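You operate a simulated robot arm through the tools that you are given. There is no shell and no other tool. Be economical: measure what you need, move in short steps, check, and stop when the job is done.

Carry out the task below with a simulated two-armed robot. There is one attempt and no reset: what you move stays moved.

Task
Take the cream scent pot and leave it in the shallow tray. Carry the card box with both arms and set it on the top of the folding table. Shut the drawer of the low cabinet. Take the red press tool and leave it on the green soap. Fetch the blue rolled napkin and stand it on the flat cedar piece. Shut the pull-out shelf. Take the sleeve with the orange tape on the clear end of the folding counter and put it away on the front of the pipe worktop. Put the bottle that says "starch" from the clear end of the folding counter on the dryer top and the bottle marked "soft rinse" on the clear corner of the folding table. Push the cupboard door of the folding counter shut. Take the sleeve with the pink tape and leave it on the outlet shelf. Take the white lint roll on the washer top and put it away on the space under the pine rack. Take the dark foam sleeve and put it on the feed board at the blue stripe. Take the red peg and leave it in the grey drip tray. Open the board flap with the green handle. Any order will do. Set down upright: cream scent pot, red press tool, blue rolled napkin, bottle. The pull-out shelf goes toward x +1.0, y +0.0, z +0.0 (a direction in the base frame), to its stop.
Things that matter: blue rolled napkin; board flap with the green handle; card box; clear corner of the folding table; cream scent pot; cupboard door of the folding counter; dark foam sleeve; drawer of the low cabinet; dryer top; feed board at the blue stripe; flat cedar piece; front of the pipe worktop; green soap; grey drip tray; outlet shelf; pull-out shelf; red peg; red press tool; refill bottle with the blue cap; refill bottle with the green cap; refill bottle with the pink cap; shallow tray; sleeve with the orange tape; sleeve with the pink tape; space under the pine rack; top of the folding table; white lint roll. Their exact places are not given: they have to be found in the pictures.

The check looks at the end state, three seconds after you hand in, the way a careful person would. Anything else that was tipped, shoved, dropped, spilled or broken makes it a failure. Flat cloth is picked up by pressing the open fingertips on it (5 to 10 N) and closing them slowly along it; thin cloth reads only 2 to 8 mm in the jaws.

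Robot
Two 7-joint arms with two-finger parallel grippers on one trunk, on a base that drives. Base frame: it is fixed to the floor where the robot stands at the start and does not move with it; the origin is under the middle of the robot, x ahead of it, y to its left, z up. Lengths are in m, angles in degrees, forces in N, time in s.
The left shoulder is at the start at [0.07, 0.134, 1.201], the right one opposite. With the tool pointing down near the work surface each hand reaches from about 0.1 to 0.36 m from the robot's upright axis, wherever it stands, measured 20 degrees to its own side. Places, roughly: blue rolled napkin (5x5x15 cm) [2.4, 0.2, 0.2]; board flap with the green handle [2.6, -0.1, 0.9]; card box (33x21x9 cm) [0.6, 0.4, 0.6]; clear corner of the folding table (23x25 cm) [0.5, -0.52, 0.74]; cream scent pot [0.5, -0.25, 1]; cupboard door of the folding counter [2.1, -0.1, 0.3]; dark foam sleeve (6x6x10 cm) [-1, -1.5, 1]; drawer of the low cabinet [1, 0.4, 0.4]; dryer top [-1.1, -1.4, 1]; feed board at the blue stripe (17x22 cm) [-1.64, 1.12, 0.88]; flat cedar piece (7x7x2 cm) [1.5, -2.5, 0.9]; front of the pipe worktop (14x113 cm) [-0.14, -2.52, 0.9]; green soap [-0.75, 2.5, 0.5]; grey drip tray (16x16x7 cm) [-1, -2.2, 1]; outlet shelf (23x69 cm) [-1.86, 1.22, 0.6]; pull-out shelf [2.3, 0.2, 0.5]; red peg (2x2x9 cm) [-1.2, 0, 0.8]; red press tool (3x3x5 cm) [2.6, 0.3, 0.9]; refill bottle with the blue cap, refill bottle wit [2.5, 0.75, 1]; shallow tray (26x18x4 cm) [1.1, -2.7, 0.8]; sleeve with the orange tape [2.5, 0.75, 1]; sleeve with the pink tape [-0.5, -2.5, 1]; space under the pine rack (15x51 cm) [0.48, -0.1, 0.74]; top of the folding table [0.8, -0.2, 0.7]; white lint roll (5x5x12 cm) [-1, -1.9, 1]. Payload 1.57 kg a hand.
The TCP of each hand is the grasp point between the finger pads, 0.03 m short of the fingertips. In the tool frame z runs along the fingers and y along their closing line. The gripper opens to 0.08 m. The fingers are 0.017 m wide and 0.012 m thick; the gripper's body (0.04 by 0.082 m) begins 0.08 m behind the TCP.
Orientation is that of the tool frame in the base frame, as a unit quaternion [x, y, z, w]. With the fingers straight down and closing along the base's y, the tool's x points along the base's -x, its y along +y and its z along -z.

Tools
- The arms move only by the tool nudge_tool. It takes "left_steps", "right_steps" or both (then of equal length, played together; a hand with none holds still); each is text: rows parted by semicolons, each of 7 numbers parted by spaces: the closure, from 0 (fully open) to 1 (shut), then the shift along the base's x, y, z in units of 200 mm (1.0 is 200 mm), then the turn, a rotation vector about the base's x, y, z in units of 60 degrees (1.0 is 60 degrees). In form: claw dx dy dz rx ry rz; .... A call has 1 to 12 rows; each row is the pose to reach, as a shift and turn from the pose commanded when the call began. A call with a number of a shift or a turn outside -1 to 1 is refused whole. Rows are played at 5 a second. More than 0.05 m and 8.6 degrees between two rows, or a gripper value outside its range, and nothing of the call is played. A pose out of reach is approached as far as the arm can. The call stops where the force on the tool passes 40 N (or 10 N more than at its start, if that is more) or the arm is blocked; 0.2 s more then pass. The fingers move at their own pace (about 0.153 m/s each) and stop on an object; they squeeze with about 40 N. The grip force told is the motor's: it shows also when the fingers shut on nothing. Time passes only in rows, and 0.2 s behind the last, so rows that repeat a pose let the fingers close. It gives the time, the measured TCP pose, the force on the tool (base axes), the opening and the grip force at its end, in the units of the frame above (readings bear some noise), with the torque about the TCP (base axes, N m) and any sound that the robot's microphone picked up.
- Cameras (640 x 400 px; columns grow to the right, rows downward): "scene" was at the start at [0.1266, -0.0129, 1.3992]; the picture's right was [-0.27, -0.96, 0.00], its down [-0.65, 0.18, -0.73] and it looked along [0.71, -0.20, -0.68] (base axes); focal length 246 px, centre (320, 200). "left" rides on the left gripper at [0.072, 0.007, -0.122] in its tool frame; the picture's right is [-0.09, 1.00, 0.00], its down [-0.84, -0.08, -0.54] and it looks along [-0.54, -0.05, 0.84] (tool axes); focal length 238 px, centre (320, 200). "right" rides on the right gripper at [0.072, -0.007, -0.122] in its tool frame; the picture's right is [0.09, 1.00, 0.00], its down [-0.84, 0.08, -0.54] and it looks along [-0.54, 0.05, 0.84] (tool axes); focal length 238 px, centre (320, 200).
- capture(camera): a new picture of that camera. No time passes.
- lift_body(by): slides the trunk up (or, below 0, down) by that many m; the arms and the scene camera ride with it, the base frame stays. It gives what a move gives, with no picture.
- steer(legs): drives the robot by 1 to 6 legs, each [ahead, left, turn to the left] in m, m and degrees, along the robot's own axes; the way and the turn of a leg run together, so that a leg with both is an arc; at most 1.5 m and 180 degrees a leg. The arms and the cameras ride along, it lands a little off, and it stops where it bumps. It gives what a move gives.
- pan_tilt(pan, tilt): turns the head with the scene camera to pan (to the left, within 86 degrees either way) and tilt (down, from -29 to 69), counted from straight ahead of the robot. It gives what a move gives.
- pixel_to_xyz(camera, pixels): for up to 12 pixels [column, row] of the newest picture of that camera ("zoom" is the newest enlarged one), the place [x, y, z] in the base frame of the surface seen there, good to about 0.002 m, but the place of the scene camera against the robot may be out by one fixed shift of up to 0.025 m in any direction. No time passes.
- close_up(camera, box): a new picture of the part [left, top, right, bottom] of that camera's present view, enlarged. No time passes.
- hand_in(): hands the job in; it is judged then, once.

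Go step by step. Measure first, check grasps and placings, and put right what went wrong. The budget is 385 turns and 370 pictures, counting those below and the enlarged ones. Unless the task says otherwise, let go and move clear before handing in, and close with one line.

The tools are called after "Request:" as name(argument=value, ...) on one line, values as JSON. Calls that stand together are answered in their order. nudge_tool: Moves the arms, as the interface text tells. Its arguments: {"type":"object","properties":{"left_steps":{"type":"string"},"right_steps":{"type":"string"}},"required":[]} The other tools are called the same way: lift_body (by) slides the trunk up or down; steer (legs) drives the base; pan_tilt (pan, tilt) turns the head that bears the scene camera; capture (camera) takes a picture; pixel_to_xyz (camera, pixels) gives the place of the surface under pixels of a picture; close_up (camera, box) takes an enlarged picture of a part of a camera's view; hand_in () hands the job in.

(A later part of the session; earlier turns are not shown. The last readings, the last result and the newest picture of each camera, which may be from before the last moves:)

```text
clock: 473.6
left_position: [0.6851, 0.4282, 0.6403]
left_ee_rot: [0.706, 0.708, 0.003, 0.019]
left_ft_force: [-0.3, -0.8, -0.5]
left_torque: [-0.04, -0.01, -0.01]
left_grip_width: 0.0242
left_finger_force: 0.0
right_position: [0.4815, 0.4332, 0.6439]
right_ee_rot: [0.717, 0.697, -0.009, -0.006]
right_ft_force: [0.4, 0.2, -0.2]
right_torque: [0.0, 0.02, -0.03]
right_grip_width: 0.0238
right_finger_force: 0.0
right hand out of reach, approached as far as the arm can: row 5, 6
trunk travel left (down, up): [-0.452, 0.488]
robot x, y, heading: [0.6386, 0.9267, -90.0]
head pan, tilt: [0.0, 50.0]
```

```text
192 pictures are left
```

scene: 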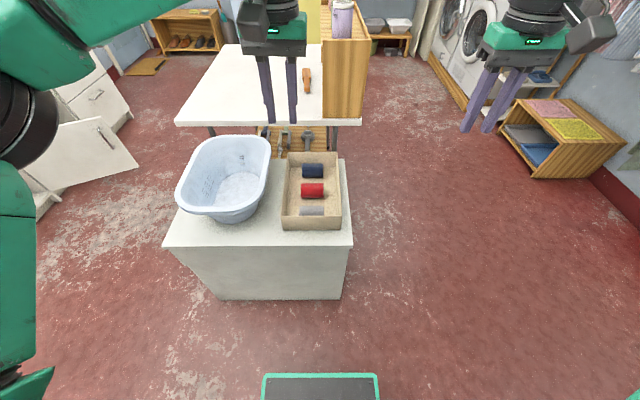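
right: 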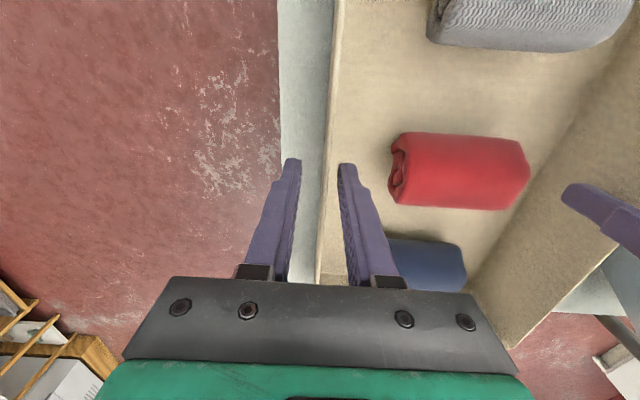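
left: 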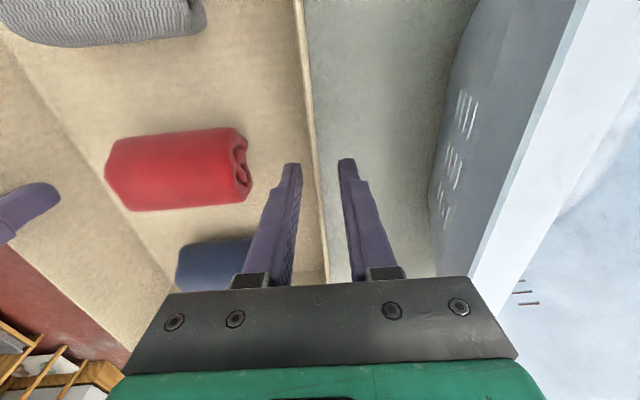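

Both walls are between the fingers. Close both hands, then lift with the trunk.

Request:
nudge_tool(left_steps="0.9 0 0 0 0 0 0;1 0 0 0 0 0 0;1 0 0 0 0 0 0", right_steps="0.9 0 0 0 0 0 0;1 0 0 0 0 0 0;1 0 0 0 0 0 0")

Request:
lift_body(by=0.05)

Request:
capture(camera="scene")

```text
clock: 474.4
left_position: [0.6814, 0.4277, 0.6407]
left_ee_rot: [0.708, 0.706, 0.0, 0.016]
left_ft_force: [-27.0, -1.0, 0.7]
left_torque: [0.32, 1.17, 0.0]
left_grip_width: 0.0044
left_finger_force: 25.4
right_position: [0.484, 0.4322, 0.6465]
right_ee_rot: [0.716, 0.698, -0.008, -0.004]
right_ft_force: [26.2, 2.1, -1.3]
right_torque: [-0.26, -1.04, 0.37]
right_grip_width: 0.0041
right_finger_force: 24.3
trunk travel left (down, up): [-0.452, 0.488]
robot x, y, heading: [0.6427, 0.934, -90.3]
head pan, tilt: [0.0, 50.0]
```

```text
clock: 475.3
left_position: [0.6812, 0.427, 0.6907]
left_ee_rot: [0.708, 0.706, -0.002, 0.017]
left_ft_force: [-35.0, -1.1, -0.1]
left_torque: [0.13, 1.31, -0.06]
left_grip_width: 0.0045
left_finger_force: 24.8
right_position: [0.4852, 0.4325, 0.6964]
right_ee_rot: [0.717, 0.697, -0.006, -0.004]
right_ft_force: [34.5, 0.3, -3.6]
right_torque: [-0.1, -1.06, 0.37]
right_grip_width: 0.0042
right_finger_force: 24.9
trunk travel left (down, up): [-0.502, 0.438]
robot x, y, heading: [0.6393, 0.9273, -90.1]
head pan, tilt: [0.0, 50.0]
```

```text
191 pictures are left
```

scene: 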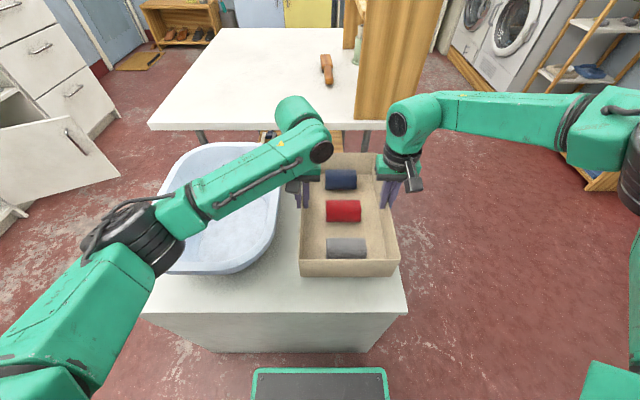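

The box is up level. I relax the outward stretch by 3 mm per hand and raise further.

Request:
nudge_tool(left_steps="1 -0.008 0 0 0 0 0;1 -0.016 0 0 0 0 0", right_steps="1 0.008 0 0 0 0 0;1 0.016 0 0 0 0 0")

Request:
lift_body(by=0.3)

Request:
capture(camera="scene")

```text
clock: 475.9
left_position: [0.682, 0.426, 0.6911]
left_ee_rot: [0.706, 0.708, 0.003, 0.019]
left_ft_force: [-21.3, 0.7, -0.2]
left_torque: [-0.29, 1.15, -0.3]
left_grip_width: 0.0045
left_finger_force: 25.4
right_position: [0.4833, 0.4349, 0.6962]
right_ee_rot: [0.719, 0.695, -0.008, -0.006]
right_ft_force: [22.0, -0.9, -2.5]
right_torque: [0.33, -0.94, 0.33]
right_grip_width: 0.0038
right_finger_force: 25.0
trunk travel left (down, up): [-0.502, 0.438]
robot x, y, heading: [0.6421, 0.9258, -90.1]
head pan, tilt: [0.0, 50.0]
```

```text
clock: 478.9
left_position: [0.6816, 0.4262, 0.9904]
left_ee_rot: [0.706, 0.708, 0.002, 0.019]
left_ft_force: [-13.0, -0.5, -1.2]
left_torque: [0.03, 1.02, -0.2]
left_grip_width: 0.0045
left_finger_force: 25.1
right_position: [0.4856, 0.4337, 0.9967]
right_ee_rot: [0.717, 0.697, -0.009, -0.005]
right_ft_force: [13.1, -0.8, -2.6]
right_torque: [-0.02, -0.96, 0.34]
right_grip_width: 0.004
right_finger_force: 24.6
trunk travel left (down, up): [-0.802, 0.138]
robot x, y, heading: [0.6375, 0.9261, -90.0]
head pan, tilt: [0.0, 50.0]
```

```text
190 pictures are left
```

scene: 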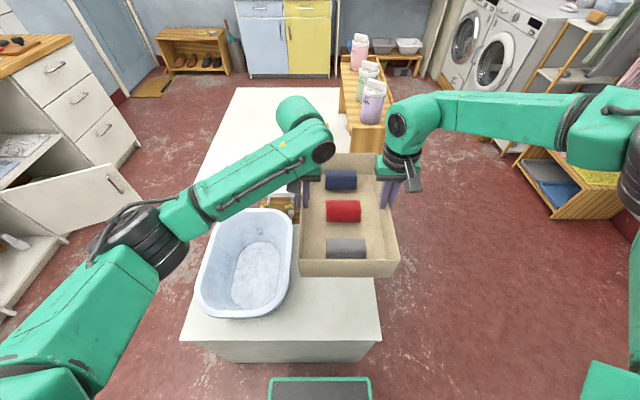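

Box is held level. I carry it around the +x side of the table.

Request:
steer(legs=[[-0.3, 0, 0], [0, 0.95, 0], [0, 0, -90], [0, 1.2, 0]])

Request:
capture(camera="scene")

```text
clock: 494.9
left_position: [1.0768, -0.0126, 0.9911]
left_ee_rot: [1.0, 0.003, -0.011, 0.015]
left_ft_force: [-0.4, 10.7, -0.7]
left_torque: [0.97, -0.02, -0.2]
left_grip_width: 0.0046
left_finger_force: 25.3
right_position: [1.0832, 0.185, 0.9949]
right_ee_rot: [1.0, -0.013, -0.002, -0.01]
right_ft_force: [-0.6, -10.1, -2.3]
right_torque: [-0.91, 0.02, 0.33]
right_grip_width: 0.0042
right_finger_force: 24.7
trunk travel left (down, up): [-0.802, 0.138]
robot x, y, heading: [1.5797, 0.0292, -180.1]
head pan, tilt: [0.0, 50.0]
```

```text
189 pictures are left
```

scene: 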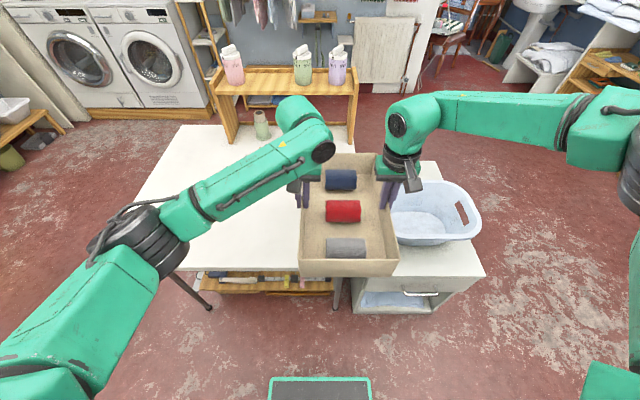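

Request:
steer(legs=[[0, 0.3, 0]])

Request:
capture(camera="scene")

```text
clock: 496.9
left_position: [1.0775, -0.3126, 0.9913]
left_ee_rot: [1.0, 0.003, -0.012, 0.015]
left_ft_force: [-0.7, 0.5, -1.8]
left_torque: [0.84, 0.02, -0.17]
left_grip_width: 0.0046
left_finger_force: 25.3
right_position: [1.0838, -0.1142, 0.9947]
right_ee_rot: [1.0, -0.013, -0.002, -0.01]
right_ft_force: [0.4, -0.2, -2.1]
right_torque: [-0.76, -0.04, 0.32]
right_grip_width: 0.0041
right_finger_force: 24.4
trunk travel left (down, up): [-0.802, 0.138]
robot x, y, heading: [1.5797, -0.267, -179.7]
head pan, tilt: [0.0, 50.0]
```

```text
188 pictures are left
```

scene: 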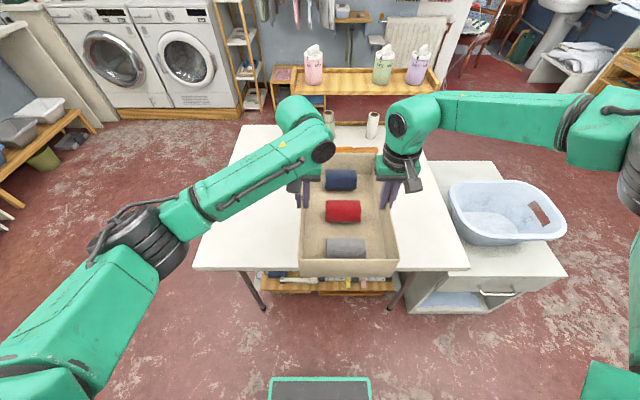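

The brush shows at (357,150) beyond the box. I measure it and table edges.

Request:
pixel_to_xyz(camera="scene", pixels=[[357, 150], [340, 149], [377, 151], [360, 152], [270, 268], [460, 268], [335, 123], [375, 120], [250, 150]])

Request:
close_up(camera="scene", box=[230, 90, 450, 290])

```text
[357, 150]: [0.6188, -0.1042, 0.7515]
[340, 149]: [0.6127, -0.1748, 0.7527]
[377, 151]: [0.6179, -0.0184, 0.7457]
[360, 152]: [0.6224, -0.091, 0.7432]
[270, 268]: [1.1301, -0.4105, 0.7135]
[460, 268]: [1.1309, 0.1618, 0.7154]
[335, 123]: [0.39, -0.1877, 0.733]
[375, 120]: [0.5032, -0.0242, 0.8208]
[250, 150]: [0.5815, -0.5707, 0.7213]
```

```text
2.00 times, centred on (340, 190) of scene
```

zoom: 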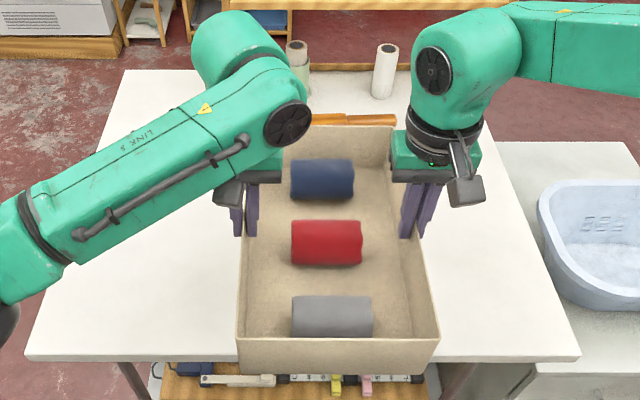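

Brush is at x≈0.61; a box centre at x≈0.92 is clear. I drive ahead 0.16 and lower the trunk.

Request:
steer(legs=[[0.16, 0, 0]])

Request:
lift_body(by=-0.16)

Request:
capture(camera="scene")

```text
clock: 498.4
left_position: [0.9219, -0.313, 0.9922]
left_ee_rot: [1.0, 0.003, -0.012, 0.015]
left_ft_force: [-0.9, -2.6, 0.4]
left_torque: [0.83, 0.04, -0.18]
left_grip_width: 0.0044
left_finger_force: 24.7
right_position: [0.9291, -0.1164, 0.9968]
right_ee_rot: [1.0, -0.013, -0.003, -0.01]
right_ft_force: [0.8, 1.2, -1.3]
right_torque: [-0.69, -0.03, 0.35]
right_grip_width: 0.0038
right_finger_force: 24.3
trunk travel left (down, up): [-0.802, 0.138]
robot x, y, heading: [1.4214, -0.2702, -180.5]
head pan, tilt: [0.0, 50.0]
```

```text
clock: 500.2
left_position: [0.9217, -0.3136, 0.8309]
left_ee_rot: [1.0, 0.003, -0.011, 0.015]
left_ft_force: [-0.8, -2.6, -0.9]
left_torque: [0.83, 0.01, -0.2]
left_grip_width: 0.0044
left_finger_force: 24.6
right_position: [0.9277, -0.1153, 0.8367]
right_ee_rot: [1.0, -0.013, -0.002, -0.009]
right_ft_force: [0.7, 1.9, -2.6]
right_torque: [-0.73, -0.05, 0.32]
right_grip_width: 0.0041
right_finger_force: 24.9
trunk travel left (down, up): [-0.642, 0.298]
robot x, y, heading: [1.4228, -0.2716, -180.2]
head pan, tilt: [0.0, 50.0]
```

```text
186 pictures are left
```

scene: 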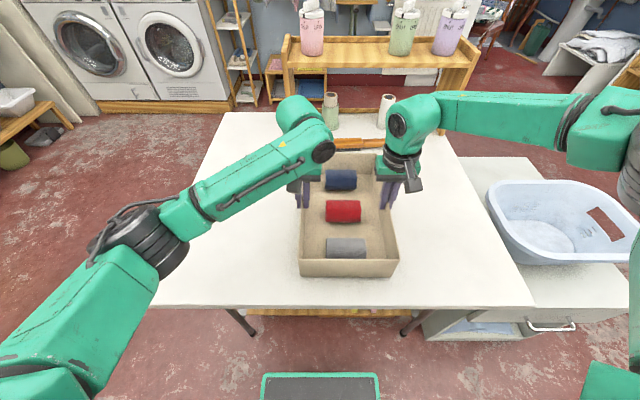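

Request:
nudge_tool(left_steps="1 0 0 -0.02 0 0 0;1 0 0 -0.04 0 0 0;1 0 0 -0.05 0 0 0;1 0 0 -0.06 0 0 0;1 0 0 -0.06 0 0 0", right_steps="1 0 0 -0.02 0 0 0;1 0 0 -0.04 0 0 0;1 0 0 -0.05 0 0 0;1 0 0 -0.06 0 0 0;1 0 0 -0.06 0 0 0")

```text
clock: 501.4
left_position: [0.9217, -0.3101, 0.8206]
left_ee_rot: [1.0, 0.002, -0.013, 0.014]
left_ft_force: [-2.4, 11.2, 11.6]
left_torque: [0.99, -0.55, -0.36]
left_grip_width: 0.0046
left_finger_force: 24.7
right_position: [0.9294, -0.1131, 0.8243]
right_ee_rot: [1.0, -0.013, -0.004, -0.008]
right_ft_force: [-2.8, -10.4, -0.3]
right_torque: [-0.89, -0.47, 0.16]
right_grip_width: 0.0038
right_finger_force: 24.8
right hand out of reach, approached as far as the arm can: row 3, 4, 5
trunk travel left (down, up): [-0.642, 0.298]
robot x, y, heading: [1.4222, -0.2692, -180.1]
head pan, tilt: [0.0, 50.0]
```

Box is on the table (left 12 N, heights match). Open both hands slightly and raise the trunk.

Request:
nudge_tool(left_steps="0.85 0 0 0 0 0 0;0.7 0 0 0 0 0 0;0.7 0 0 0 0 0 0", right_steps="0.85 0 0 0 0 0 0;0.7 0 0 0 0 0 0;0.7 0 0 0 0 0 0")

Request:
lift_body(by=0.3)

Request:
capture(camera="scene")

Request:
capture(camera="left")

```text
clock: 502.2
left_position: [0.9216, -0.3142, 0.8194]
left_ee_rot: [1.0, 0.002, -0.012, 0.016]
left_ft_force: [-0.2, 0.9, -0.4]
left_torque: [-0.03, 0.0, 0.01]
left_grip_width: 0.0241
left_finger_force: 0.1
right_position: [0.9299, -0.1128, 0.8247]
right_ee_rot: [1.0, -0.013, -0.003, -0.01]
right_ft_force: [0.2, -0.7, -0.1]
right_torque: [0.01, 0.01, 0.05]
right_grip_width: 0.024
right_finger_force: 0.1
trunk travel left (down, up): [-0.642, 0.298]
robot x, y, heading: [1.4207, -0.272, -179.7]
head pan, tilt: [0.0, 50.0]
```

```text
clock: 505.2
left_position: [0.9206, -0.3131, 1.1179]
left_ee_rot: [1.0, 0.003, -0.011, 0.015]
left_ft_force: [0.5, -0.2, 0.1]
left_torque: [0.0, -0.02, 0.0]
left_grip_width: 0.024
left_finger_force: 0.1
right_position: [0.93, -0.1144, 1.1237]
right_ee_rot: [1.0, -0.013, -0.004, -0.009]
right_ft_force: [0.2, 0.1, 0.5]
right_torque: [-0.01, -0.03, -0.01]
right_grip_width: 0.0242
right_finger_force: 0.1
trunk travel left (down, up): [-0.94, 0.0]
robot x, y, heading: [1.4231, -0.2693, -179.6]
head pan, tilt: [0.0, 50.0]
```

```text
185 pictures are left
```

scene: 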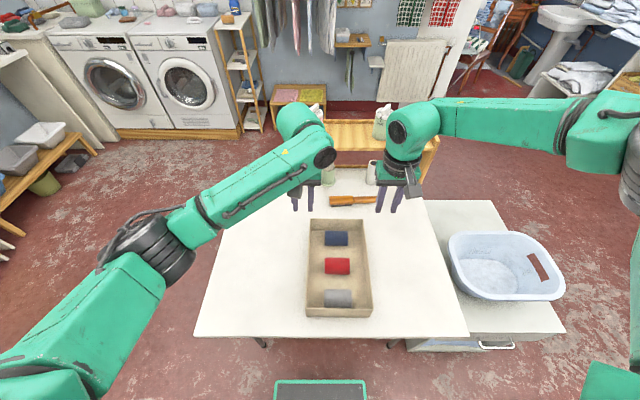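

```text
184 pictures are left
```

left: 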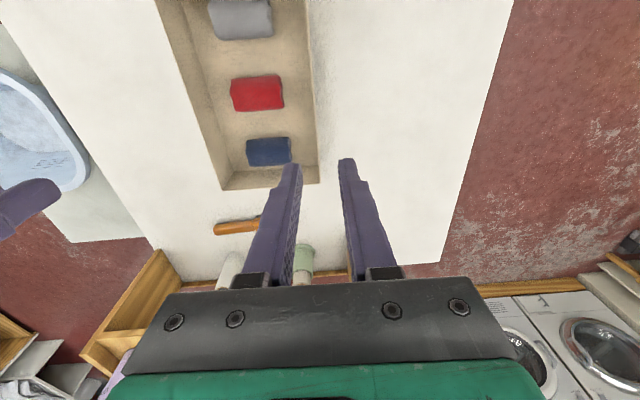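

The card box sits on the table. Next I turn toward the folding counter and inspect the door.

Request:
steer(legs=[[-0.04, 0, 0], [0, 0, 90], [0, 0, 90]])

Request:
pan_tilt(pan=0, tilt=45)

Request:
capture(camera="scene")

Request:
close_up(camera="scene", box=[220, 150, 440, 380])

```text
clock: 513.8
left_position: [1.9613, -0.2098, 1.1184]
left_ee_rot: [-0.022, 1.0, 0.016, 0.011]
left_ft_force: [0.1, 0.4, -0.7]
left_torque: [0.0, -0.02, 0.0]
left_grip_width: 0.024
left_finger_force: 0.0
right_position: [1.9615, -0.4084, 1.1237]
right_ee_rot: [-0.007, 1.0, -0.011, 0.004]
right_ft_force: [0.6, -0.2, 0.6]
right_torque: [0.0, 0.0, 0.02]
right_grip_width: 0.0238
right_finger_force: 0.0
trunk travel left (down, up): [-0.94, 0.0]
robot x, y, heading: [1.4626, -0.2702, 2.3]
head pan, tilt: [0.0, 50.0]
```

```text
clock: 514.4
left_position: [1.9614, -0.2097, 1.1174]
left_ee_rot: [-0.023, 1.0, 0.017, 0.012]
left_ft_force: [1.2, 0.1, 0.0]
left_torque: [0.01, 0.0, 0.01]
left_grip_width: 0.0238
left_finger_force: 0.0
right_position: [1.961, -0.4081, 1.1229]
right_ee_rot: [-0.007, 1.0, -0.01, 0.004]
right_ft_force: [-0.3, -0.3, 0.8]
right_torque: [-0.02, -0.01, 0.03]
right_grip_width: 0.0242
right_finger_force: 0.0
trunk travel left (down, up): [-0.94, 0.0]
robot x, y, heading: [1.4634, -0.272, 2.6]
head pan, tilt: [0.0, 45.0]
```

```text
183 pictures are left
```

scene: 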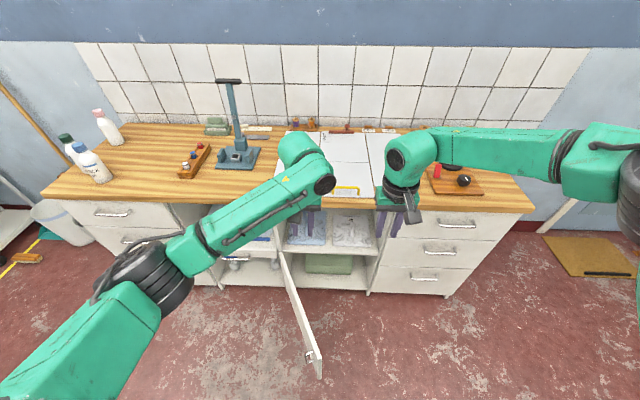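

```text
1.74 times, centred on (330, 265) of scene
```

zoom: 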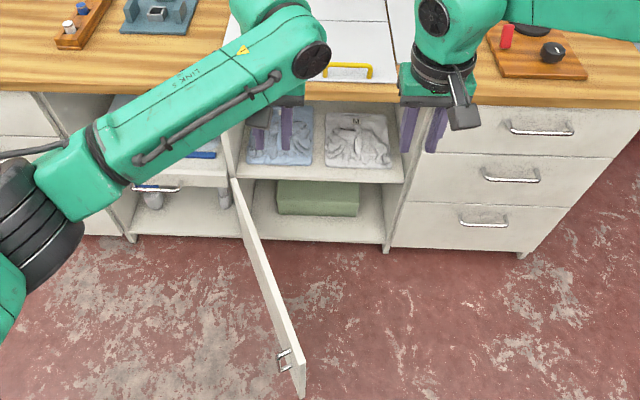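

The handle is on the door's +y face, so it shuts toward the right compartment (−y, +x). I'll push its outer face with the left hand: set the hands and lower the trunk.

Request:
nudge_tool(left_steps="1 -0.1 0.1 0 0 0 0;1 -0.2 0.25 0 0 0 0;1 -0.3 0.35 0 0 0 0;1 -0.3 0.4 0 0 0 0;1 -0.3 0.4 0 0 0 0", right_steps="1 -0.2 -0.1 0 0 0 0;1 -0.4 -0.2 0 0 0 0;1 -0.6 -0.3 0 0 0 0;1 -0.8 -0.35 0.1 0 0 0;1 -1 -0.35 0.2 0 0 0")

Request:
lift_body(by=-0.38)

Request:
lift_body(by=-0.28)

Request:
capture(camera="left")

Request:
capture(camera="scene")

```text
clock: 515.6
left_position: [1.8994, -0.1311, 1.1198]
left_ee_rot: [-0.022, 1.0, 0.016, 0.012]
left_ft_force: [-0.4, 0.5, 0.1]
left_torque: [0.02, -0.04, -0.02]
left_grip_width: 0.0
left_finger_force: 21.1
right_position: [1.7597, -0.4818, 1.1651]
right_ee_rot: [-0.007, 1.0, -0.009, 0.005]
right_ft_force: [-0.1, 0.0, -0.3]
right_torque: [0.04, -0.03, -0.02]
right_grip_width: 0.0
right_finger_force: 21.2
trunk travel left (down, up): [-0.94, 0.0]
robot x, y, heading: [1.4631, -0.27, 2.5]
head pan, tilt: [0.0, 45.0]
```

```text
clock: 519.3
left_position: [1.9013, -0.1299, 0.7396]
left_ee_rot: [-0.022, 1.0, 0.015, 0.011]
left_ft_force: [-0.1, -0.9, -0.2]
left_torque: [-0.06, 0.01, 0.01]
left_grip_width: 0.0003
left_finger_force: 21.3
right_position: [1.7632, -0.4816, 0.7839]
right_ee_rot: [-0.007, 1.0, -0.01, 0.003]
right_ft_force: [-0.3, 0.3, 0.5]
right_torque: [-0.03, -0.02, 0.0]
right_grip_width: 0.0001
right_finger_force: 21.8
trunk travel left (down, up): [-0.56, 0.38]
robot x, y, heading: [1.4626, -0.2683, 2.4]
head pan, tilt: [0.0, 45.0]
```

```text
clock: 522.1
left_position: [1.9022, -0.1286, 0.459]
left_ee_rot: [-0.023, 1.0, 0.016, 0.012]
left_ft_force: [-0.5, 0.8, -0.3]
left_torque: [0.01, -0.02, 0.01]
left_grip_width: 0.0
left_finger_force: 21.7
right_position: [1.7641, -0.4812, 0.5044]
right_ee_rot: [-0.006, 1.0, -0.01, 0.004]
right_ft_force: [0.2, -0.4, 0.2]
right_torque: [0.04, 0.06, 0.02]
right_grip_width: 0.0001
right_finger_force: 21.4
trunk travel left (down, up): [-0.28, 0.66]
robot x, y, heading: [1.4602, -0.2704, 2.2]
head pan, tilt: [0.0, 45.0]
```

```text
181 pictures are left
```

left: 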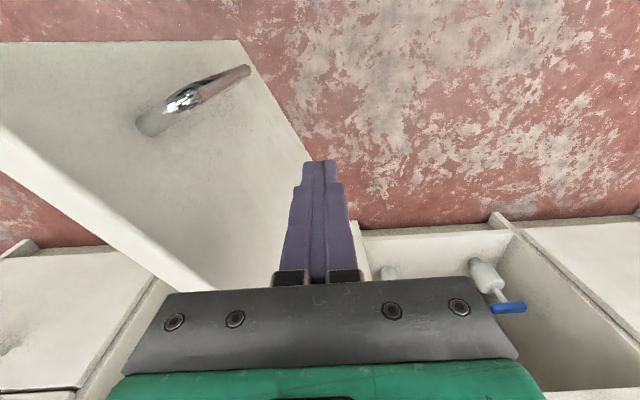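

```text
180 pictures are left
```

scene: 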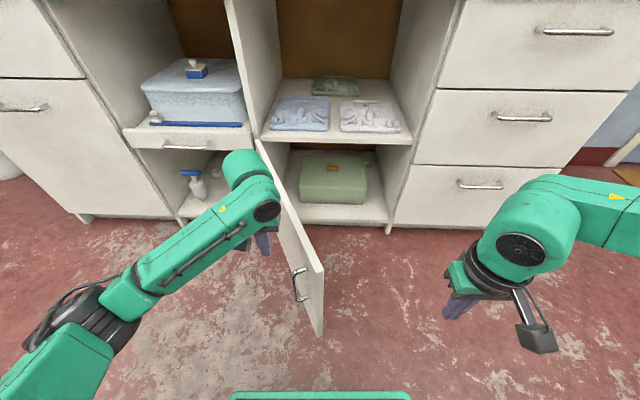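

Left hand is beside the door's outer face. I sweep it along the closing arc.

Request:
nudge_tool(left_steps="1 0.02 -0.12 -0.05 0 0 0;1 0.04 -0.23 -0.1 0 0 0;1 0.1 -0.36 -0.1 0 0 0;1 0.165 -0.475 -0.1 0 0 0;1 0.22 -0.55 -0.1 0 0 0;1 0.275 -0.62 -0.1 0 0 0;1 0.32 -0.69 -0.1 0 0 0;1 0.37 -0.765 -0.1 0 0 0;1 0.43 -0.83 -0.1 0 0 0;1 0.49 -0.89 -0.1 0 0 0")

Request:
capture(camera="scene")

```text
clock: 524.3
left_position: [1.9986, -0.3066, 0.4383]
left_ee_rot: [-0.022, 1.0, 0.016, 0.011]
left_ft_force: [0.1, -0.1, 0.1]
left_torque: [-0.01, 0.03, -0.02]
left_grip_width: 0.0
left_finger_force: 21.2
right_position: [1.7626, -0.4811, 0.5044]
right_ee_rot: [-0.006, 1.0, -0.01, 0.004]
right_ft_force: [0.4, -0.5, -0.9]
right_torque: [0.01, -0.01, -0.01]
right_grip_width: 0.0
right_finger_force: 21.4
trunk travel left (down, up): [-0.28, 0.66]
robot x, y, heading: [1.4617, -0.2702, 2.1]
head pan, tilt: [0.0, 45.0]
```

```text
179 pictures are left
```

scene: 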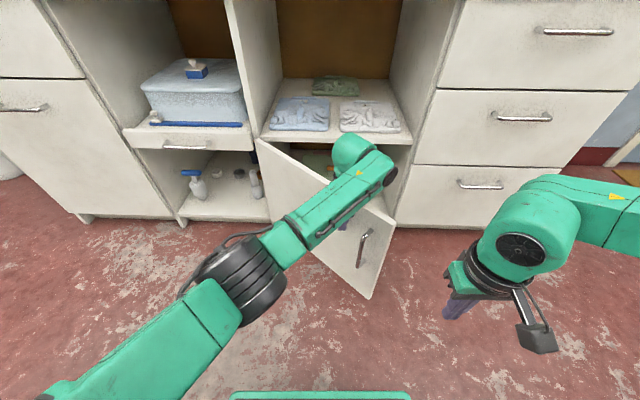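

The door follows. I drive ahead 0.2 m to keep pushing it, then finish with the hand.

Request:
steer(legs=[[0.2, 0, 0]])

Request:
nudge_tool(left_steps="1 0.05 -0.1 0 0 0 0;1 0.1 -0.2 0 0 0 0;1 0.15 -0.25 0 0 0 0;1 0.2 -0.3 0 0 0 0;1 0.25 -0.35 0 0 0 0;1 0.3 -0.35 0 0 0 0;1 0.35 -0.35 0 0 0 0;1 0.4 -0.35 0 0 0 0;1 0.45 -0.35 0 0 0 0")

Request:
capture(camera="scene")

```text
clock: 525.9
left_position: [2.2023, -0.2973, 0.4364]
left_ee_rot: [-0.022, 1.0, 0.016, 0.011]
left_ft_force: [-0.2, -0.2, 0.0]
left_torque: [-0.04, 0.0, 0.01]
left_grip_width: 0.0001
left_finger_force: 21.4
right_position: [1.9659, -0.4718, 0.5047]
right_ee_rot: [-0.007, 1.0, -0.009, 0.003]
right_ft_force: [0.5, -0.5, -0.4]
right_torque: [0.03, -0.01, 0.01]
right_grip_width: 0.0002
right_finger_force: 21.0
trunk travel left (down, up): [-0.28, 0.66]
robot x, y, heading: [1.665, -0.2631, 2.5]
head pan, tilt: [0.0, 45.0]
```

```text
clock: 527.9
left_position: [2.1985, -0.3296, 0.4506]
left_ee_rot: [-0.023, 1.0, 0.016, 0.012]
left_ft_force: [0.0, -0.9, 0.7]
left_torque: [0.03, 0.02, -0.02]
left_grip_width: 0.0001
left_finger_force: 21.1
left hand out of reach, approached as far as the arm can: row 1, 2, 3, 4, 5, 6, 7, 8, 9
right_position: [1.9639, -0.4725, 0.5058]
right_ee_rot: [-0.007, 1.0, -0.009, 0.004]
right_ft_force: [-0.8, -0.3, 0.1]
right_torque: [0.01, -0.05, 0.0]
right_grip_width: 0.0002
right_finger_force: 21.5
trunk travel left (down, up): [-0.28, 0.66]
robot x, y, heading: [1.6669, -0.2638, 2.3]
head pan, tilt: [0.0, 45.0]
```

```text
178 pictures are left
```

scene: 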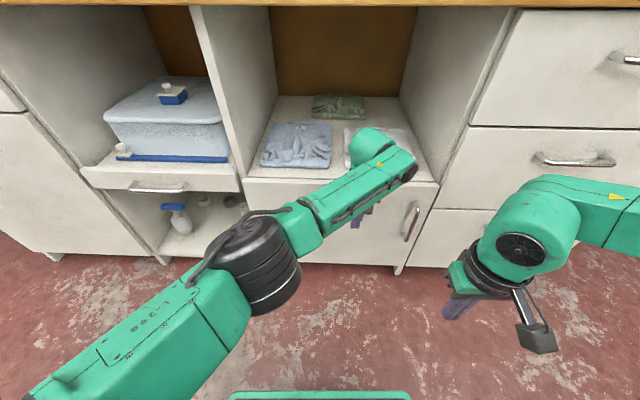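

Door looks nearly closed. I drive 0.06 more and check the gap.

Request:
steer(legs=[[0.06, 0, 0]])

Request:
capture(camera="scene")

Request:
pixel_to_xyz(camera="scene", pixels=[[270, 220], [300, 250], [380, 250], [425, 220], [425, 250], [450, 230], [520, 140], [340, 255], [430, 190]])

```text
clock: 528.9
left_position: [2.26, -0.3269, 0.4498]
left_ee_rot: [-0.023, 1.0, 0.015, 0.011]
left_ft_force: [0.1, -0.8, 0.0]
left_torque: [-0.01, 0.02, 0.03]
left_grip_width: 0.0002
left_finger_force: 21.6
right_position: [2.0254, -0.4691, 0.5048]
right_ee_rot: [-0.007, 1.0, -0.01, 0.004]
right_ft_force: [-0.5, 0.1, 0.3]
right_torque: [0.02, -0.02, 0.01]
right_grip_width: 0.0
right_finger_force: 21.2
trunk travel left (down, up): [-0.28, 0.66]
robot x, y, heading: [1.7281, -0.2586, 2.4]
head pan, tilt: [0.0, 45.0]
```

```text
177 pictures are left
```

scene: 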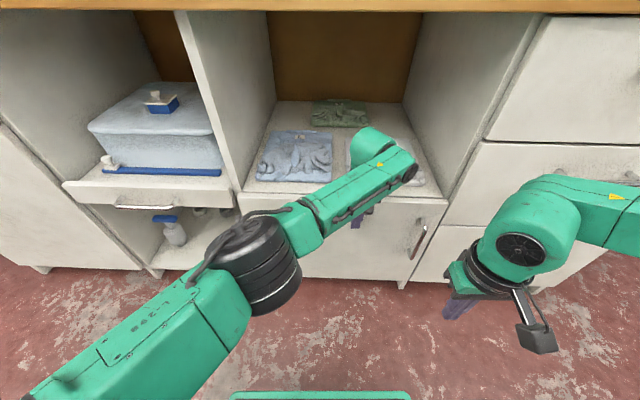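

```text
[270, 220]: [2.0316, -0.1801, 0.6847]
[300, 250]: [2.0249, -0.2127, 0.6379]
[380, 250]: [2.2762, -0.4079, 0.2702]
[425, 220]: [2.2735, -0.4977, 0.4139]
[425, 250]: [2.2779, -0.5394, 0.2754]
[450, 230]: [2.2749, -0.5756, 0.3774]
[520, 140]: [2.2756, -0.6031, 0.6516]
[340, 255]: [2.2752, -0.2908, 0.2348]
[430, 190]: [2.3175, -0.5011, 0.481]
```

The door is flush (2.275 everywhere). I back off, raise, and look at the counter top boards.

Request:
steer(legs=[[-0.25, 0, -2.4]])

Request:
lift_body(by=0.4)

Request:
lift_body(by=0.24)

Request:
nudge_tool(left_steps="0 -0.2 0.2 0 0 0 0;0 -0.4 0.4 0 0 0 0;0 -0.6 0.6 0 0 0 0;0 -0.7 0.8 0.1 0 0 0;0 -0.7 1 0.2 0 0 0;0 -0.7 1 0.2 0 0 0", right_steps="0 0 0 0 0 0 0;0 0 0 0 0 0 0;0 0 0 0 0 0 0;0 0 0 0.1 0 0 0;0 0 0 0.2 0 0 0;0 0 0 0.2 0 0 0")

Request:
steer(legs=[[0.2, 0.25, 0]])

Request:
capture(camera="scene")

```text
clock: 530.7
left_position: [2.0046, -0.3534, 0.4503]
left_ee_rot: [-0.004, 1.0, 0.015, 0.011]
left_ft_force: [-0.1, -0.1, 0.2]
left_torque: [0.01, -0.02, 0.02]
left_grip_width: 0.0001
left_finger_force: 21.3
right_position: [1.7649, -0.4872, 0.5055]
right_ee_rot: [0.011, 1.0, -0.01, 0.004]
right_ft_force: [0.8, -0.1, 0.5]
right_torque: [0.03, 0.02, -0.01]
right_grip_width: 0.0003
right_finger_force: 20.8
trunk travel left (down, up): [-0.28, 0.66]
robot x, y, heading: [1.4724, -0.2624, 0.5]
head pan, tilt: [0.0, 45.0]
```

```text
clock: 534.6
left_position: [2.0028, -0.3541, 0.8496]
left_ee_rot: [-0.005, 1.0, 0.015, 0.011]
left_ft_force: [-0.8, -0.8, -0.5]
left_torque: [0.01, 0.04, 0.04]
left_grip_width: 0.0
left_finger_force: 21.2
right_position: [1.7653, -0.4876, 0.9043]
right_ee_rot: [0.011, 1.0, -0.01, 0.004]
right_ft_force: [0.3, 0.1, 0.4]
right_torque: [0.0, -0.01, -0.04]
right_grip_width: 0.0001
right_finger_force: 21.9
trunk travel left (down, up): [-0.68, 0.26]
robot x, y, heading: [1.476, -0.2662, 0.3]
head pan, tilt: [0.0, 45.0]
```

```text
clock: 537.1
left_position: [2.0048, -0.354, 1.0898]
left_ee_rot: [-0.005, 1.0, 0.015, 0.012]
left_ft_force: [0.3, -0.7, -0.7]
left_torque: [0.0, 0.0, 0.01]
left_grip_width: 0.0
left_finger_force: 21.4
right_position: [1.7645, -0.4863, 1.1451]
right_ee_rot: [0.012, 1.0, -0.01, 0.003]
right_ft_force: [-0.3, -0.1, 0.5]
right_torque: [0.01, 0.0, 0.0]
right_grip_width: 0.0
right_finger_force: 21.0
trunk travel left (down, up): [-0.92, 0.02]
robot x, y, heading: [1.4723, -0.2637, 0.5]
head pan, tilt: [0.0, 45.0]
```

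```text
refused: row 1 steps farther than a row can; nothing moved
```

```text
clock: 539.2
left_position: [2.2003, -0.1101, 1.0907]
left_ee_rot: [-0.002, 1.0, 0.016, 0.012]
left_ft_force: [-0.9, 0.1, -0.3]
left_torque: [0.0, 0.01, -0.01]
left_grip_width: 0.0
left_finger_force: 21.6
right_position: [1.9605, -0.243, 1.1433]
right_ee_rot: [0.012, 1.0, -0.009, 0.004]
right_ft_force: [-0.1, 0.0, 0.3]
right_torque: [0.01, -0.02, 0.03]
right_grip_width: 0.0
right_finger_force: 20.9
trunk travel left (down, up): [-0.92, 0.02]
robot x, y, heading: [1.6718, -0.0176, 0.2]
head pan, tilt: [0.0, 45.0]
```

```text
176 pictures are left
```

scene: 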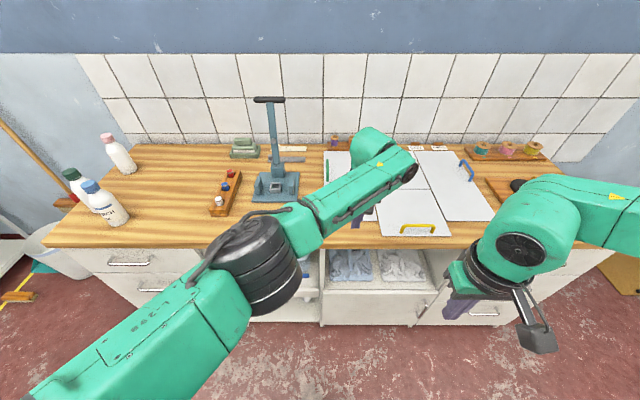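

I move the left hand aside and zoom on the boards.

Request:
nudge_tool(left_steps="0 -0.15 0.15 0 0 0 0;0 -0.3 0.3 0 0 0 0;0 -0.45 0.45 0 0 0 0;0 -0.6 0.6 0 0 0 0;0 -0.65 0.8 0 0 0 0;0 -0.65 1 0 0 0 0;0 -0.65 1 0 0 0 0", right_steps="0 0 0 0 0 0 0;0 0 0 0 0 0 0;0 0 0 0 0 0 0;0 0 0 0 0 0 0;0 0 0 0 0 0 0;0 0 0 0 0 0 0;0 0 0 0 0 0 0")

Request:
pan_tilt(pan=-10, tilt=42)

Request:
capture(camera="scene")

Request:
close_up(camera="scene", box=[250, 110, 470, 250])

```text
clock: 540.8
left_position: [2.0723, 0.0919, 1.0895]
left_ee_rot: [-0.002, 1.0, 0.016, 0.011]
left_ft_force: [0.8, -0.3, 0.5]
left_torque: [0.01, -0.01, 0.0]
left_grip_width: 0.0799
left_finger_force: 0.0
right_position: [1.9632, -0.2425, 1.1455]
right_ee_rot: [0.012, 1.0, -0.009, 0.004]
right_ft_force: [0.4, -0.2, -0.5]
right_torque: [0.0, -0.01, -0.02]
right_grip_width: 0.0801
right_finger_force: 0.1
trunk travel left (down, up): [-0.92, 0.02]
robot x, y, heading: [1.6675, -0.0201, 0.2]
head pan, tilt: [0.0, 45.0]
```

```text
clock: 541.5
left_position: [2.0708, 0.0915, 1.09]
left_ee_rot: [-0.003, 1.0, 0.016, 0.011]
left_ft_force: [-0.3, 0.2, 0.7]
left_torque: [-0.03, 0.01, 0.01]
left_grip_width: 0.08
left_finger_force: 0.0
right_position: [1.9613, -0.2426, 1.1455]
right_ee_rot: [0.012, 1.0, -0.009, 0.004]
right_ft_force: [-0.3, 0.0, -0.1]
right_torque: [0.01, 0.03, 0.01]
right_grip_width: 0.0803
right_finger_force: 0.0
trunk travel left (down, up): [-0.92, 0.02]
robot x, y, heading: [1.6712, -0.0195, 0.3]
head pan, tilt: [-10.0, 42.0]
```

```text
175 pictures are left
```

scene: 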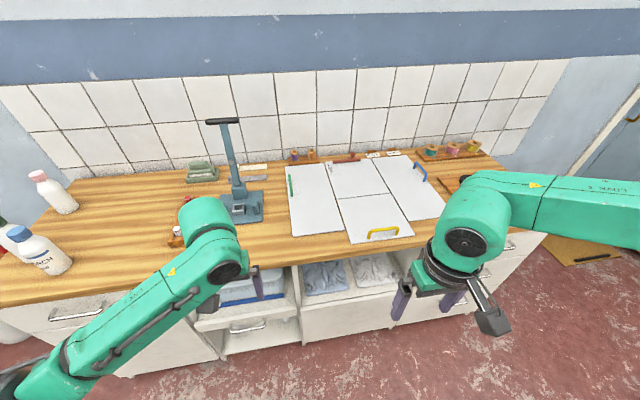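

```text
2.86 times, centred on (360, 180) of scene
```

zoom: 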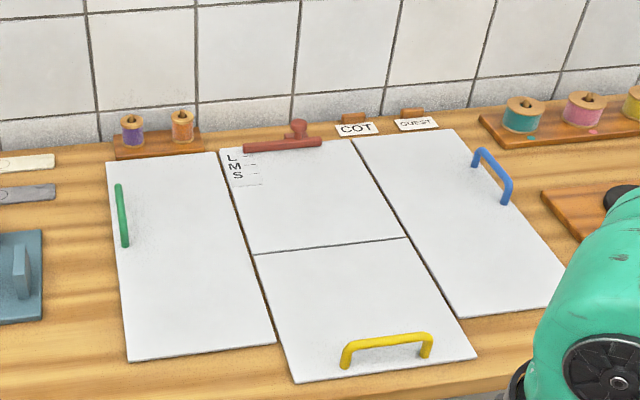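

The green handle is on the left flap's outer edge; the flap hinges on its right edge. I measure the flap and handle.

Request:
pixel_to_xyz(camera="zoom", pixels=[[110, 163], [214, 156], [270, 338], [130, 357], [118, 188], [126, 243], [122, 215], [117, 220], [150, 250], [250, 255], [230, 200], [60, 340]])

Request:
close_up(camera="scene", box=[275, 160, 355, 245])

```text
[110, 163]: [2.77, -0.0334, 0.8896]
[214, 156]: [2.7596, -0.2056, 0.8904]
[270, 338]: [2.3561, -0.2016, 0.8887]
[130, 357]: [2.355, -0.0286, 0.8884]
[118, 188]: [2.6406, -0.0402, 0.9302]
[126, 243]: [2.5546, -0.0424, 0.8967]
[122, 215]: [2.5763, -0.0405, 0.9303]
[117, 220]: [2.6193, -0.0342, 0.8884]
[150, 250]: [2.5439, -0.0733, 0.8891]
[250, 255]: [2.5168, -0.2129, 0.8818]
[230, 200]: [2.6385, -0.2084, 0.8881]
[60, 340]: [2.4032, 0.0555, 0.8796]
```

```text
4.71 times, centred on (315, 202) of scene
```

zoom: 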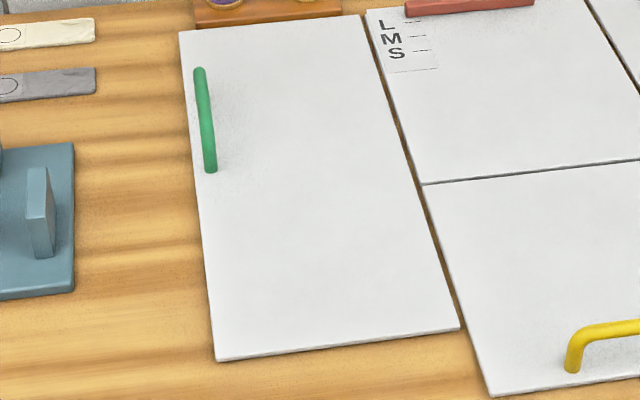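

Handle bar: x≈2.565–2.655, y≈−0.041, top z≈0.949; hinge at y≈−0.207. I drive close, keep the left hand back, and bring the right hand above the handle with a forward tilt.

Request:
nudge_tool(left_steps="0 -0.2 0.1 0.1 0 0 0;0 -0.4 0.2 0.2 0 0 0;0 -0.6 0.3 0.3 0 0 0;0 -0.8 0.4 0.3 0 0 0;0 -0.8 0.4 0.3 0 0 0", right_steps="0 0.15 0 0 0 -0.08 0;0 0.3 0 0 0 -0.16 0;0 0.45 0 0 0 -0.24 0;0 0.55 0 0 0 -0.33 0;0 0.55 0 0 0 -0.33 0")

Request:
steer(legs=[[0, 0.14, 0], [0.33, 0, 0]])

Request:
capture(camera="right")

```text
clock: 542.7
left_position: [2.0099, 0.1301, 1.1526]
left_ee_rot: [-0.004, 1.0, 0.014, 0.012]
left_ft_force: [-0.1, 0.3, 1.2]
left_torque: [-0.01, 0.01, 0.0]
left_grip_width: 0.08
left_finger_force: 0.0
left hand out of reach, approached as far as the arm can: row 2, 3, 4, 5
right_position: [2.0723, -0.2379, 1.1439]
right_ee_rot: [0.014, 0.984, -0.008, 0.176]
right_ft_force: [-0.2, -0.7, 0.3]
right_torque: [-0.01, 0.02, 0.0]
right_grip_width: 0.08
right_finger_force: 0.0
trunk travel left (down, up): [-0.92, 0.02]
robot x, y, heading: [1.672, -0.0179, 0.2]
head pan, tilt: [-10.0, 42.0]
```

```text
clock: 545.8
left_position: [2.3386, 0.2651, 1.1537]
left_ee_rot: [-0.004, 1.0, 0.015, 0.011]
left_ft_force: [-0.4, -0.4, -0.4]
left_torque: [0.0, -0.03, 0.0]
left_grip_width: 0.0799
left_finger_force: 0.1
right_position: [2.3998, -0.1034, 1.1453]
right_ee_rot: [0.015, 0.984, -0.007, 0.176]
right_ft_force: [-1.0, 0.5, -0.3]
right_torque: [0.0, -0.01, -0.01]
right_grip_width: 0.0803
right_finger_force: 0.1
trunk travel left (down, up): [-0.92, 0.02]
robot x, y, heading: [1.999, 0.1163, 0.3]
head pan, tilt: [-10.0, 42.0]
```

```text
172 pictures are left
```

right: 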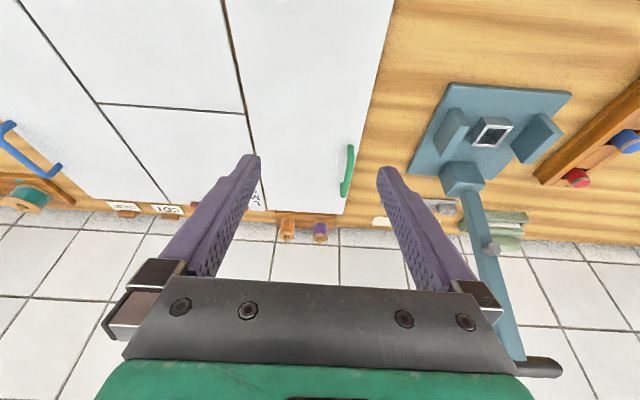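

I measure the green handle and the tall press lever from this view.

Request:
pixel_to_xyz(camera="right", pixels=[[350, 150], [349, 170], [345, 192], [480, 220], [505, 320], [535, 365], [462, 180], [355, 185], [330, 190], [245, 110]])

Request:
close_up(camera="right", box=[310, 120, 400, 220])

```text
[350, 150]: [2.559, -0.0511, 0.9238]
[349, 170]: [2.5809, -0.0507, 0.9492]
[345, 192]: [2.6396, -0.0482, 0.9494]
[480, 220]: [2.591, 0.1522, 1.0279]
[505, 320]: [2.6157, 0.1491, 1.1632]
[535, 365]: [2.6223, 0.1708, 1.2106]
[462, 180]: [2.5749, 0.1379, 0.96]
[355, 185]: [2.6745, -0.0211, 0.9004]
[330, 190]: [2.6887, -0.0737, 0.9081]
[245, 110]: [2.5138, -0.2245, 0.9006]
```

```text
4.00 times, centred on (355, 170) of right
```

zoom: 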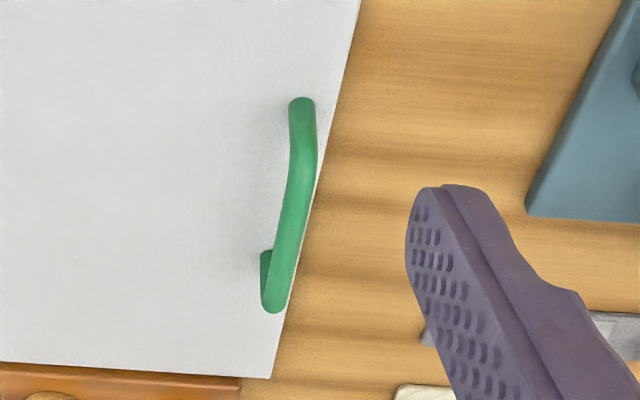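

Request:
steer(legs=[[0.02, 0, 0]])

Request:
lift_body(by=-0.12)

Request:
nudge_tool(right_steps="0 0.2 0.1 0 0 0 0;0 0.4 0.2 0 0 0 0;0 0.6 0.27 0 0 0 0;0 0.8 0.27 0 0 0 0;0 0.92 0.27 0 0 0 0;0 0.92 0.27 0 0 0 0")

Request:
capture(camera="right")

```text
clock: 546.6
left_position: [2.3561, 0.2642, 1.1541]
left_ee_rot: [-0.003, 1.0, 0.015, 0.014]
left_ft_force: [-0.2, 0.6, 0.5]
left_torque: [0.02, -0.06, 0.0]
left_grip_width: 0.08
left_finger_force: 0.0
right_position: [2.4183, -0.1025, 1.1453]
right_ee_rot: [0.014, 0.984, -0.006, 0.177]
right_ft_force: [-0.7, 0.1, 0.1]
right_torque: [0.03, -0.02, -0.01]
right_grip_width: 0.08
right_finger_force: 0.2
trunk travel left (down, up): [-0.92, 0.02]
robot x, y, heading: [2.0222, 0.1175, 0.3]
head pan, tilt: [-10.0, 42.0]
```

```text
clock: 548.1
left_position: [2.3595, 0.2663, 1.0327]
left_ee_rot: [-0.004, 1.0, 0.015, 0.01]
left_ft_force: [0.7, 0.2, -0.2]
left_torque: [-0.02, -0.02, 0.0]
left_grip_width: 0.0797
left_finger_force: 0.1
right_position: [2.4206, -0.1016, 1.0242]
right_ee_rot: [0.015, 0.984, -0.007, 0.175]
right_ft_force: [-0.2, -0.4, 0.6]
right_torque: [-0.02, 0.02, 0.0]
right_grip_width: 0.0799
right_finger_force: 0.0
trunk travel left (down, up): [-0.8, 0.14]
robot x, y, heading: [2.0166, 0.1183, 0.2]
head pan, tilt: [-10.0, 42.0]
```

```text
clock: 549.5
left_position: [2.3599, 0.2662, 1.0336]
left_ee_rot: [-0.004, 1.0, 0.015, 0.012]
left_ft_force: [-0.5, 1.1, 0.4]
left_torque: [0.01, -0.02, 0.03]
left_grip_width: 0.0799
left_finger_force: 0.0
right_position: [2.6023, -0.05, 1.0247]
right_ee_rot: [0.013, 0.984, -0.007, 0.176]
right_ft_force: [-0.6, -0.5, 0.0]
right_torque: [0.01, -0.04, -0.01]
right_grip_width: 0.0799
right_finger_force: 0.0
right hand out of reach, approached as far as the arm can: row 5, 6
trunk travel left (down, up): [-0.8, 0.14]
robot x, y, heading: [2.0173, 0.1153, -0.1]
head pan, tilt: [-10.0, 42.0]
```

```text
170 pictures are left
```

right: 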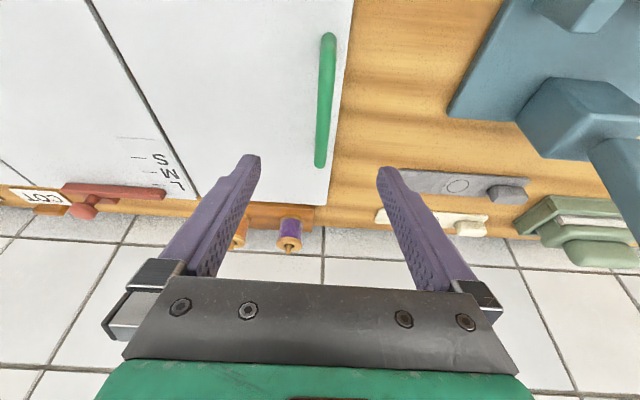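

Request:
nudge_tool(right_steps="0.4 0 0 -0.15 0 0 0;0.4 0 0 -0.3 0 0 0;0.4 0 0 -0.385 0 0 0;0.4 0 0 -0.385 0 0 0;1 0 0 -0.385 0 0 0;1 0 0 -0.385 0 0 0;1 0 0 -0.385 0 0 0")

Request:
capture(camera="right")

```text
clock: 551.1
left_position: [2.3593, 0.2757, 1.031]
left_ee_rot: [-0.004, 1.0, 0.011, 0.011]
left_ft_force: [-0.3, 0.5, -0.3]
left_torque: [-0.03, 0.0, 0.02]
left_grip_width: 0.0801
left_finger_force: 0.0
right_position: [2.5837, -0.0512, 0.9694]
right_ee_rot: [0.012, 0.984, -0.006, 0.178]
right_ft_force: [1.1, 36.1, 6.9]
right_torque: [0.69, 0.01, 0.8]
right_grip_width: 0.0114
right_finger_force: 28.9
right hand out of reach, approached as far as the arm can: row 1, 2, 3, 4, 5, 6, 7
trunk travel left (down, up): [-0.8, 0.14]
robot x, y, heading: [2.0199, 0.1233, 0.1]
head pan, tilt: [-10.0, 42.0]
```

```text
169 pictures are left
```

right: 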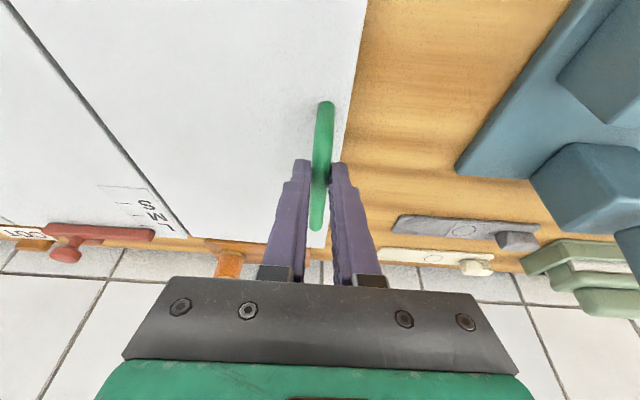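

Only the fingertips hold the bar. I open, raise, lower the trunk for better reach, and regrip deeper.

Request:
nudge_tool(right_steps="0.4 0 0 0.02 0 0 0;0.4 0 0 0.15 0 0 0;0.4 0 0 0.35 0 0 0;0.4 0 0 0.5 0 0 0;0.4 0 0 0.5 0 0 0")

Request:
lift_body(by=-0.1)

Request:
capture(camera="right")

```text
clock: 552.3
left_position: [2.3616, 0.266, 1.0326]
left_ee_rot: [-0.005, 1.0, 0.015, 0.01]
left_ft_force: [0.0, 0.1, 0.4]
left_torque: [-0.04, 0.01, -0.01]
left_grip_width: 0.0801
left_finger_force: 0.1
right_position: [2.5831, -0.0646, 1.0643]
right_ee_rot: [0.015, 0.985, -0.009, 0.174]
right_ft_force: [0.9, 0.2, 0.0]
right_torque: [-0.02, 0.0, 0.05]
right_grip_width: 0.048
right_finger_force: 0.0
trunk travel left (down, up): [-0.8, 0.14]
robot x, y, heading: [2.0197, 0.1201, -0.2]
head pan, tilt: [-10.0, 42.0]
```

```text
clock: 553.6
left_position: [2.3594, 0.2654, 0.9322]
left_ee_rot: [-0.005, 1.0, 0.015, 0.011]
left_ft_force: [-0.1, -0.1, -1.2]
left_torque: [0.01, 0.0, 0.01]
left_grip_width: 0.0802
left_finger_force: 0.0
right_position: [2.5822, -0.0656, 0.9641]
right_ee_rot: [0.014, 0.984, -0.006, 0.175]
right_ft_force: [-0.1, 1.1, -0.2]
right_torque: [-0.04, 0.01, -0.01]
right_grip_width: 0.0478
right_finger_force: 0.1
trunk travel left (down, up): [-0.7, 0.24]
robot x, y, heading: [2.0194, 0.1189, 0.1]
head pan, tilt: [-10.0, 42.0]
```

```text
168 pictures are left
```

right: 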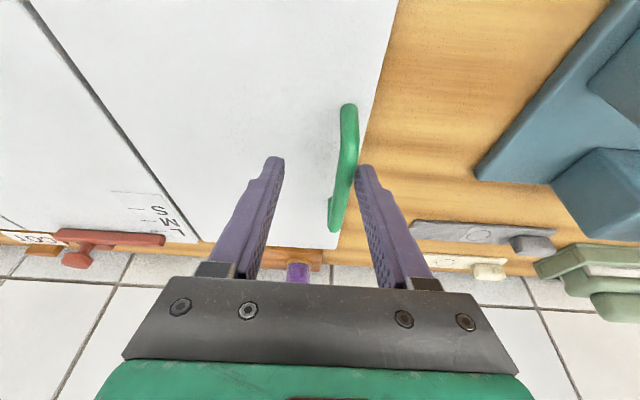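

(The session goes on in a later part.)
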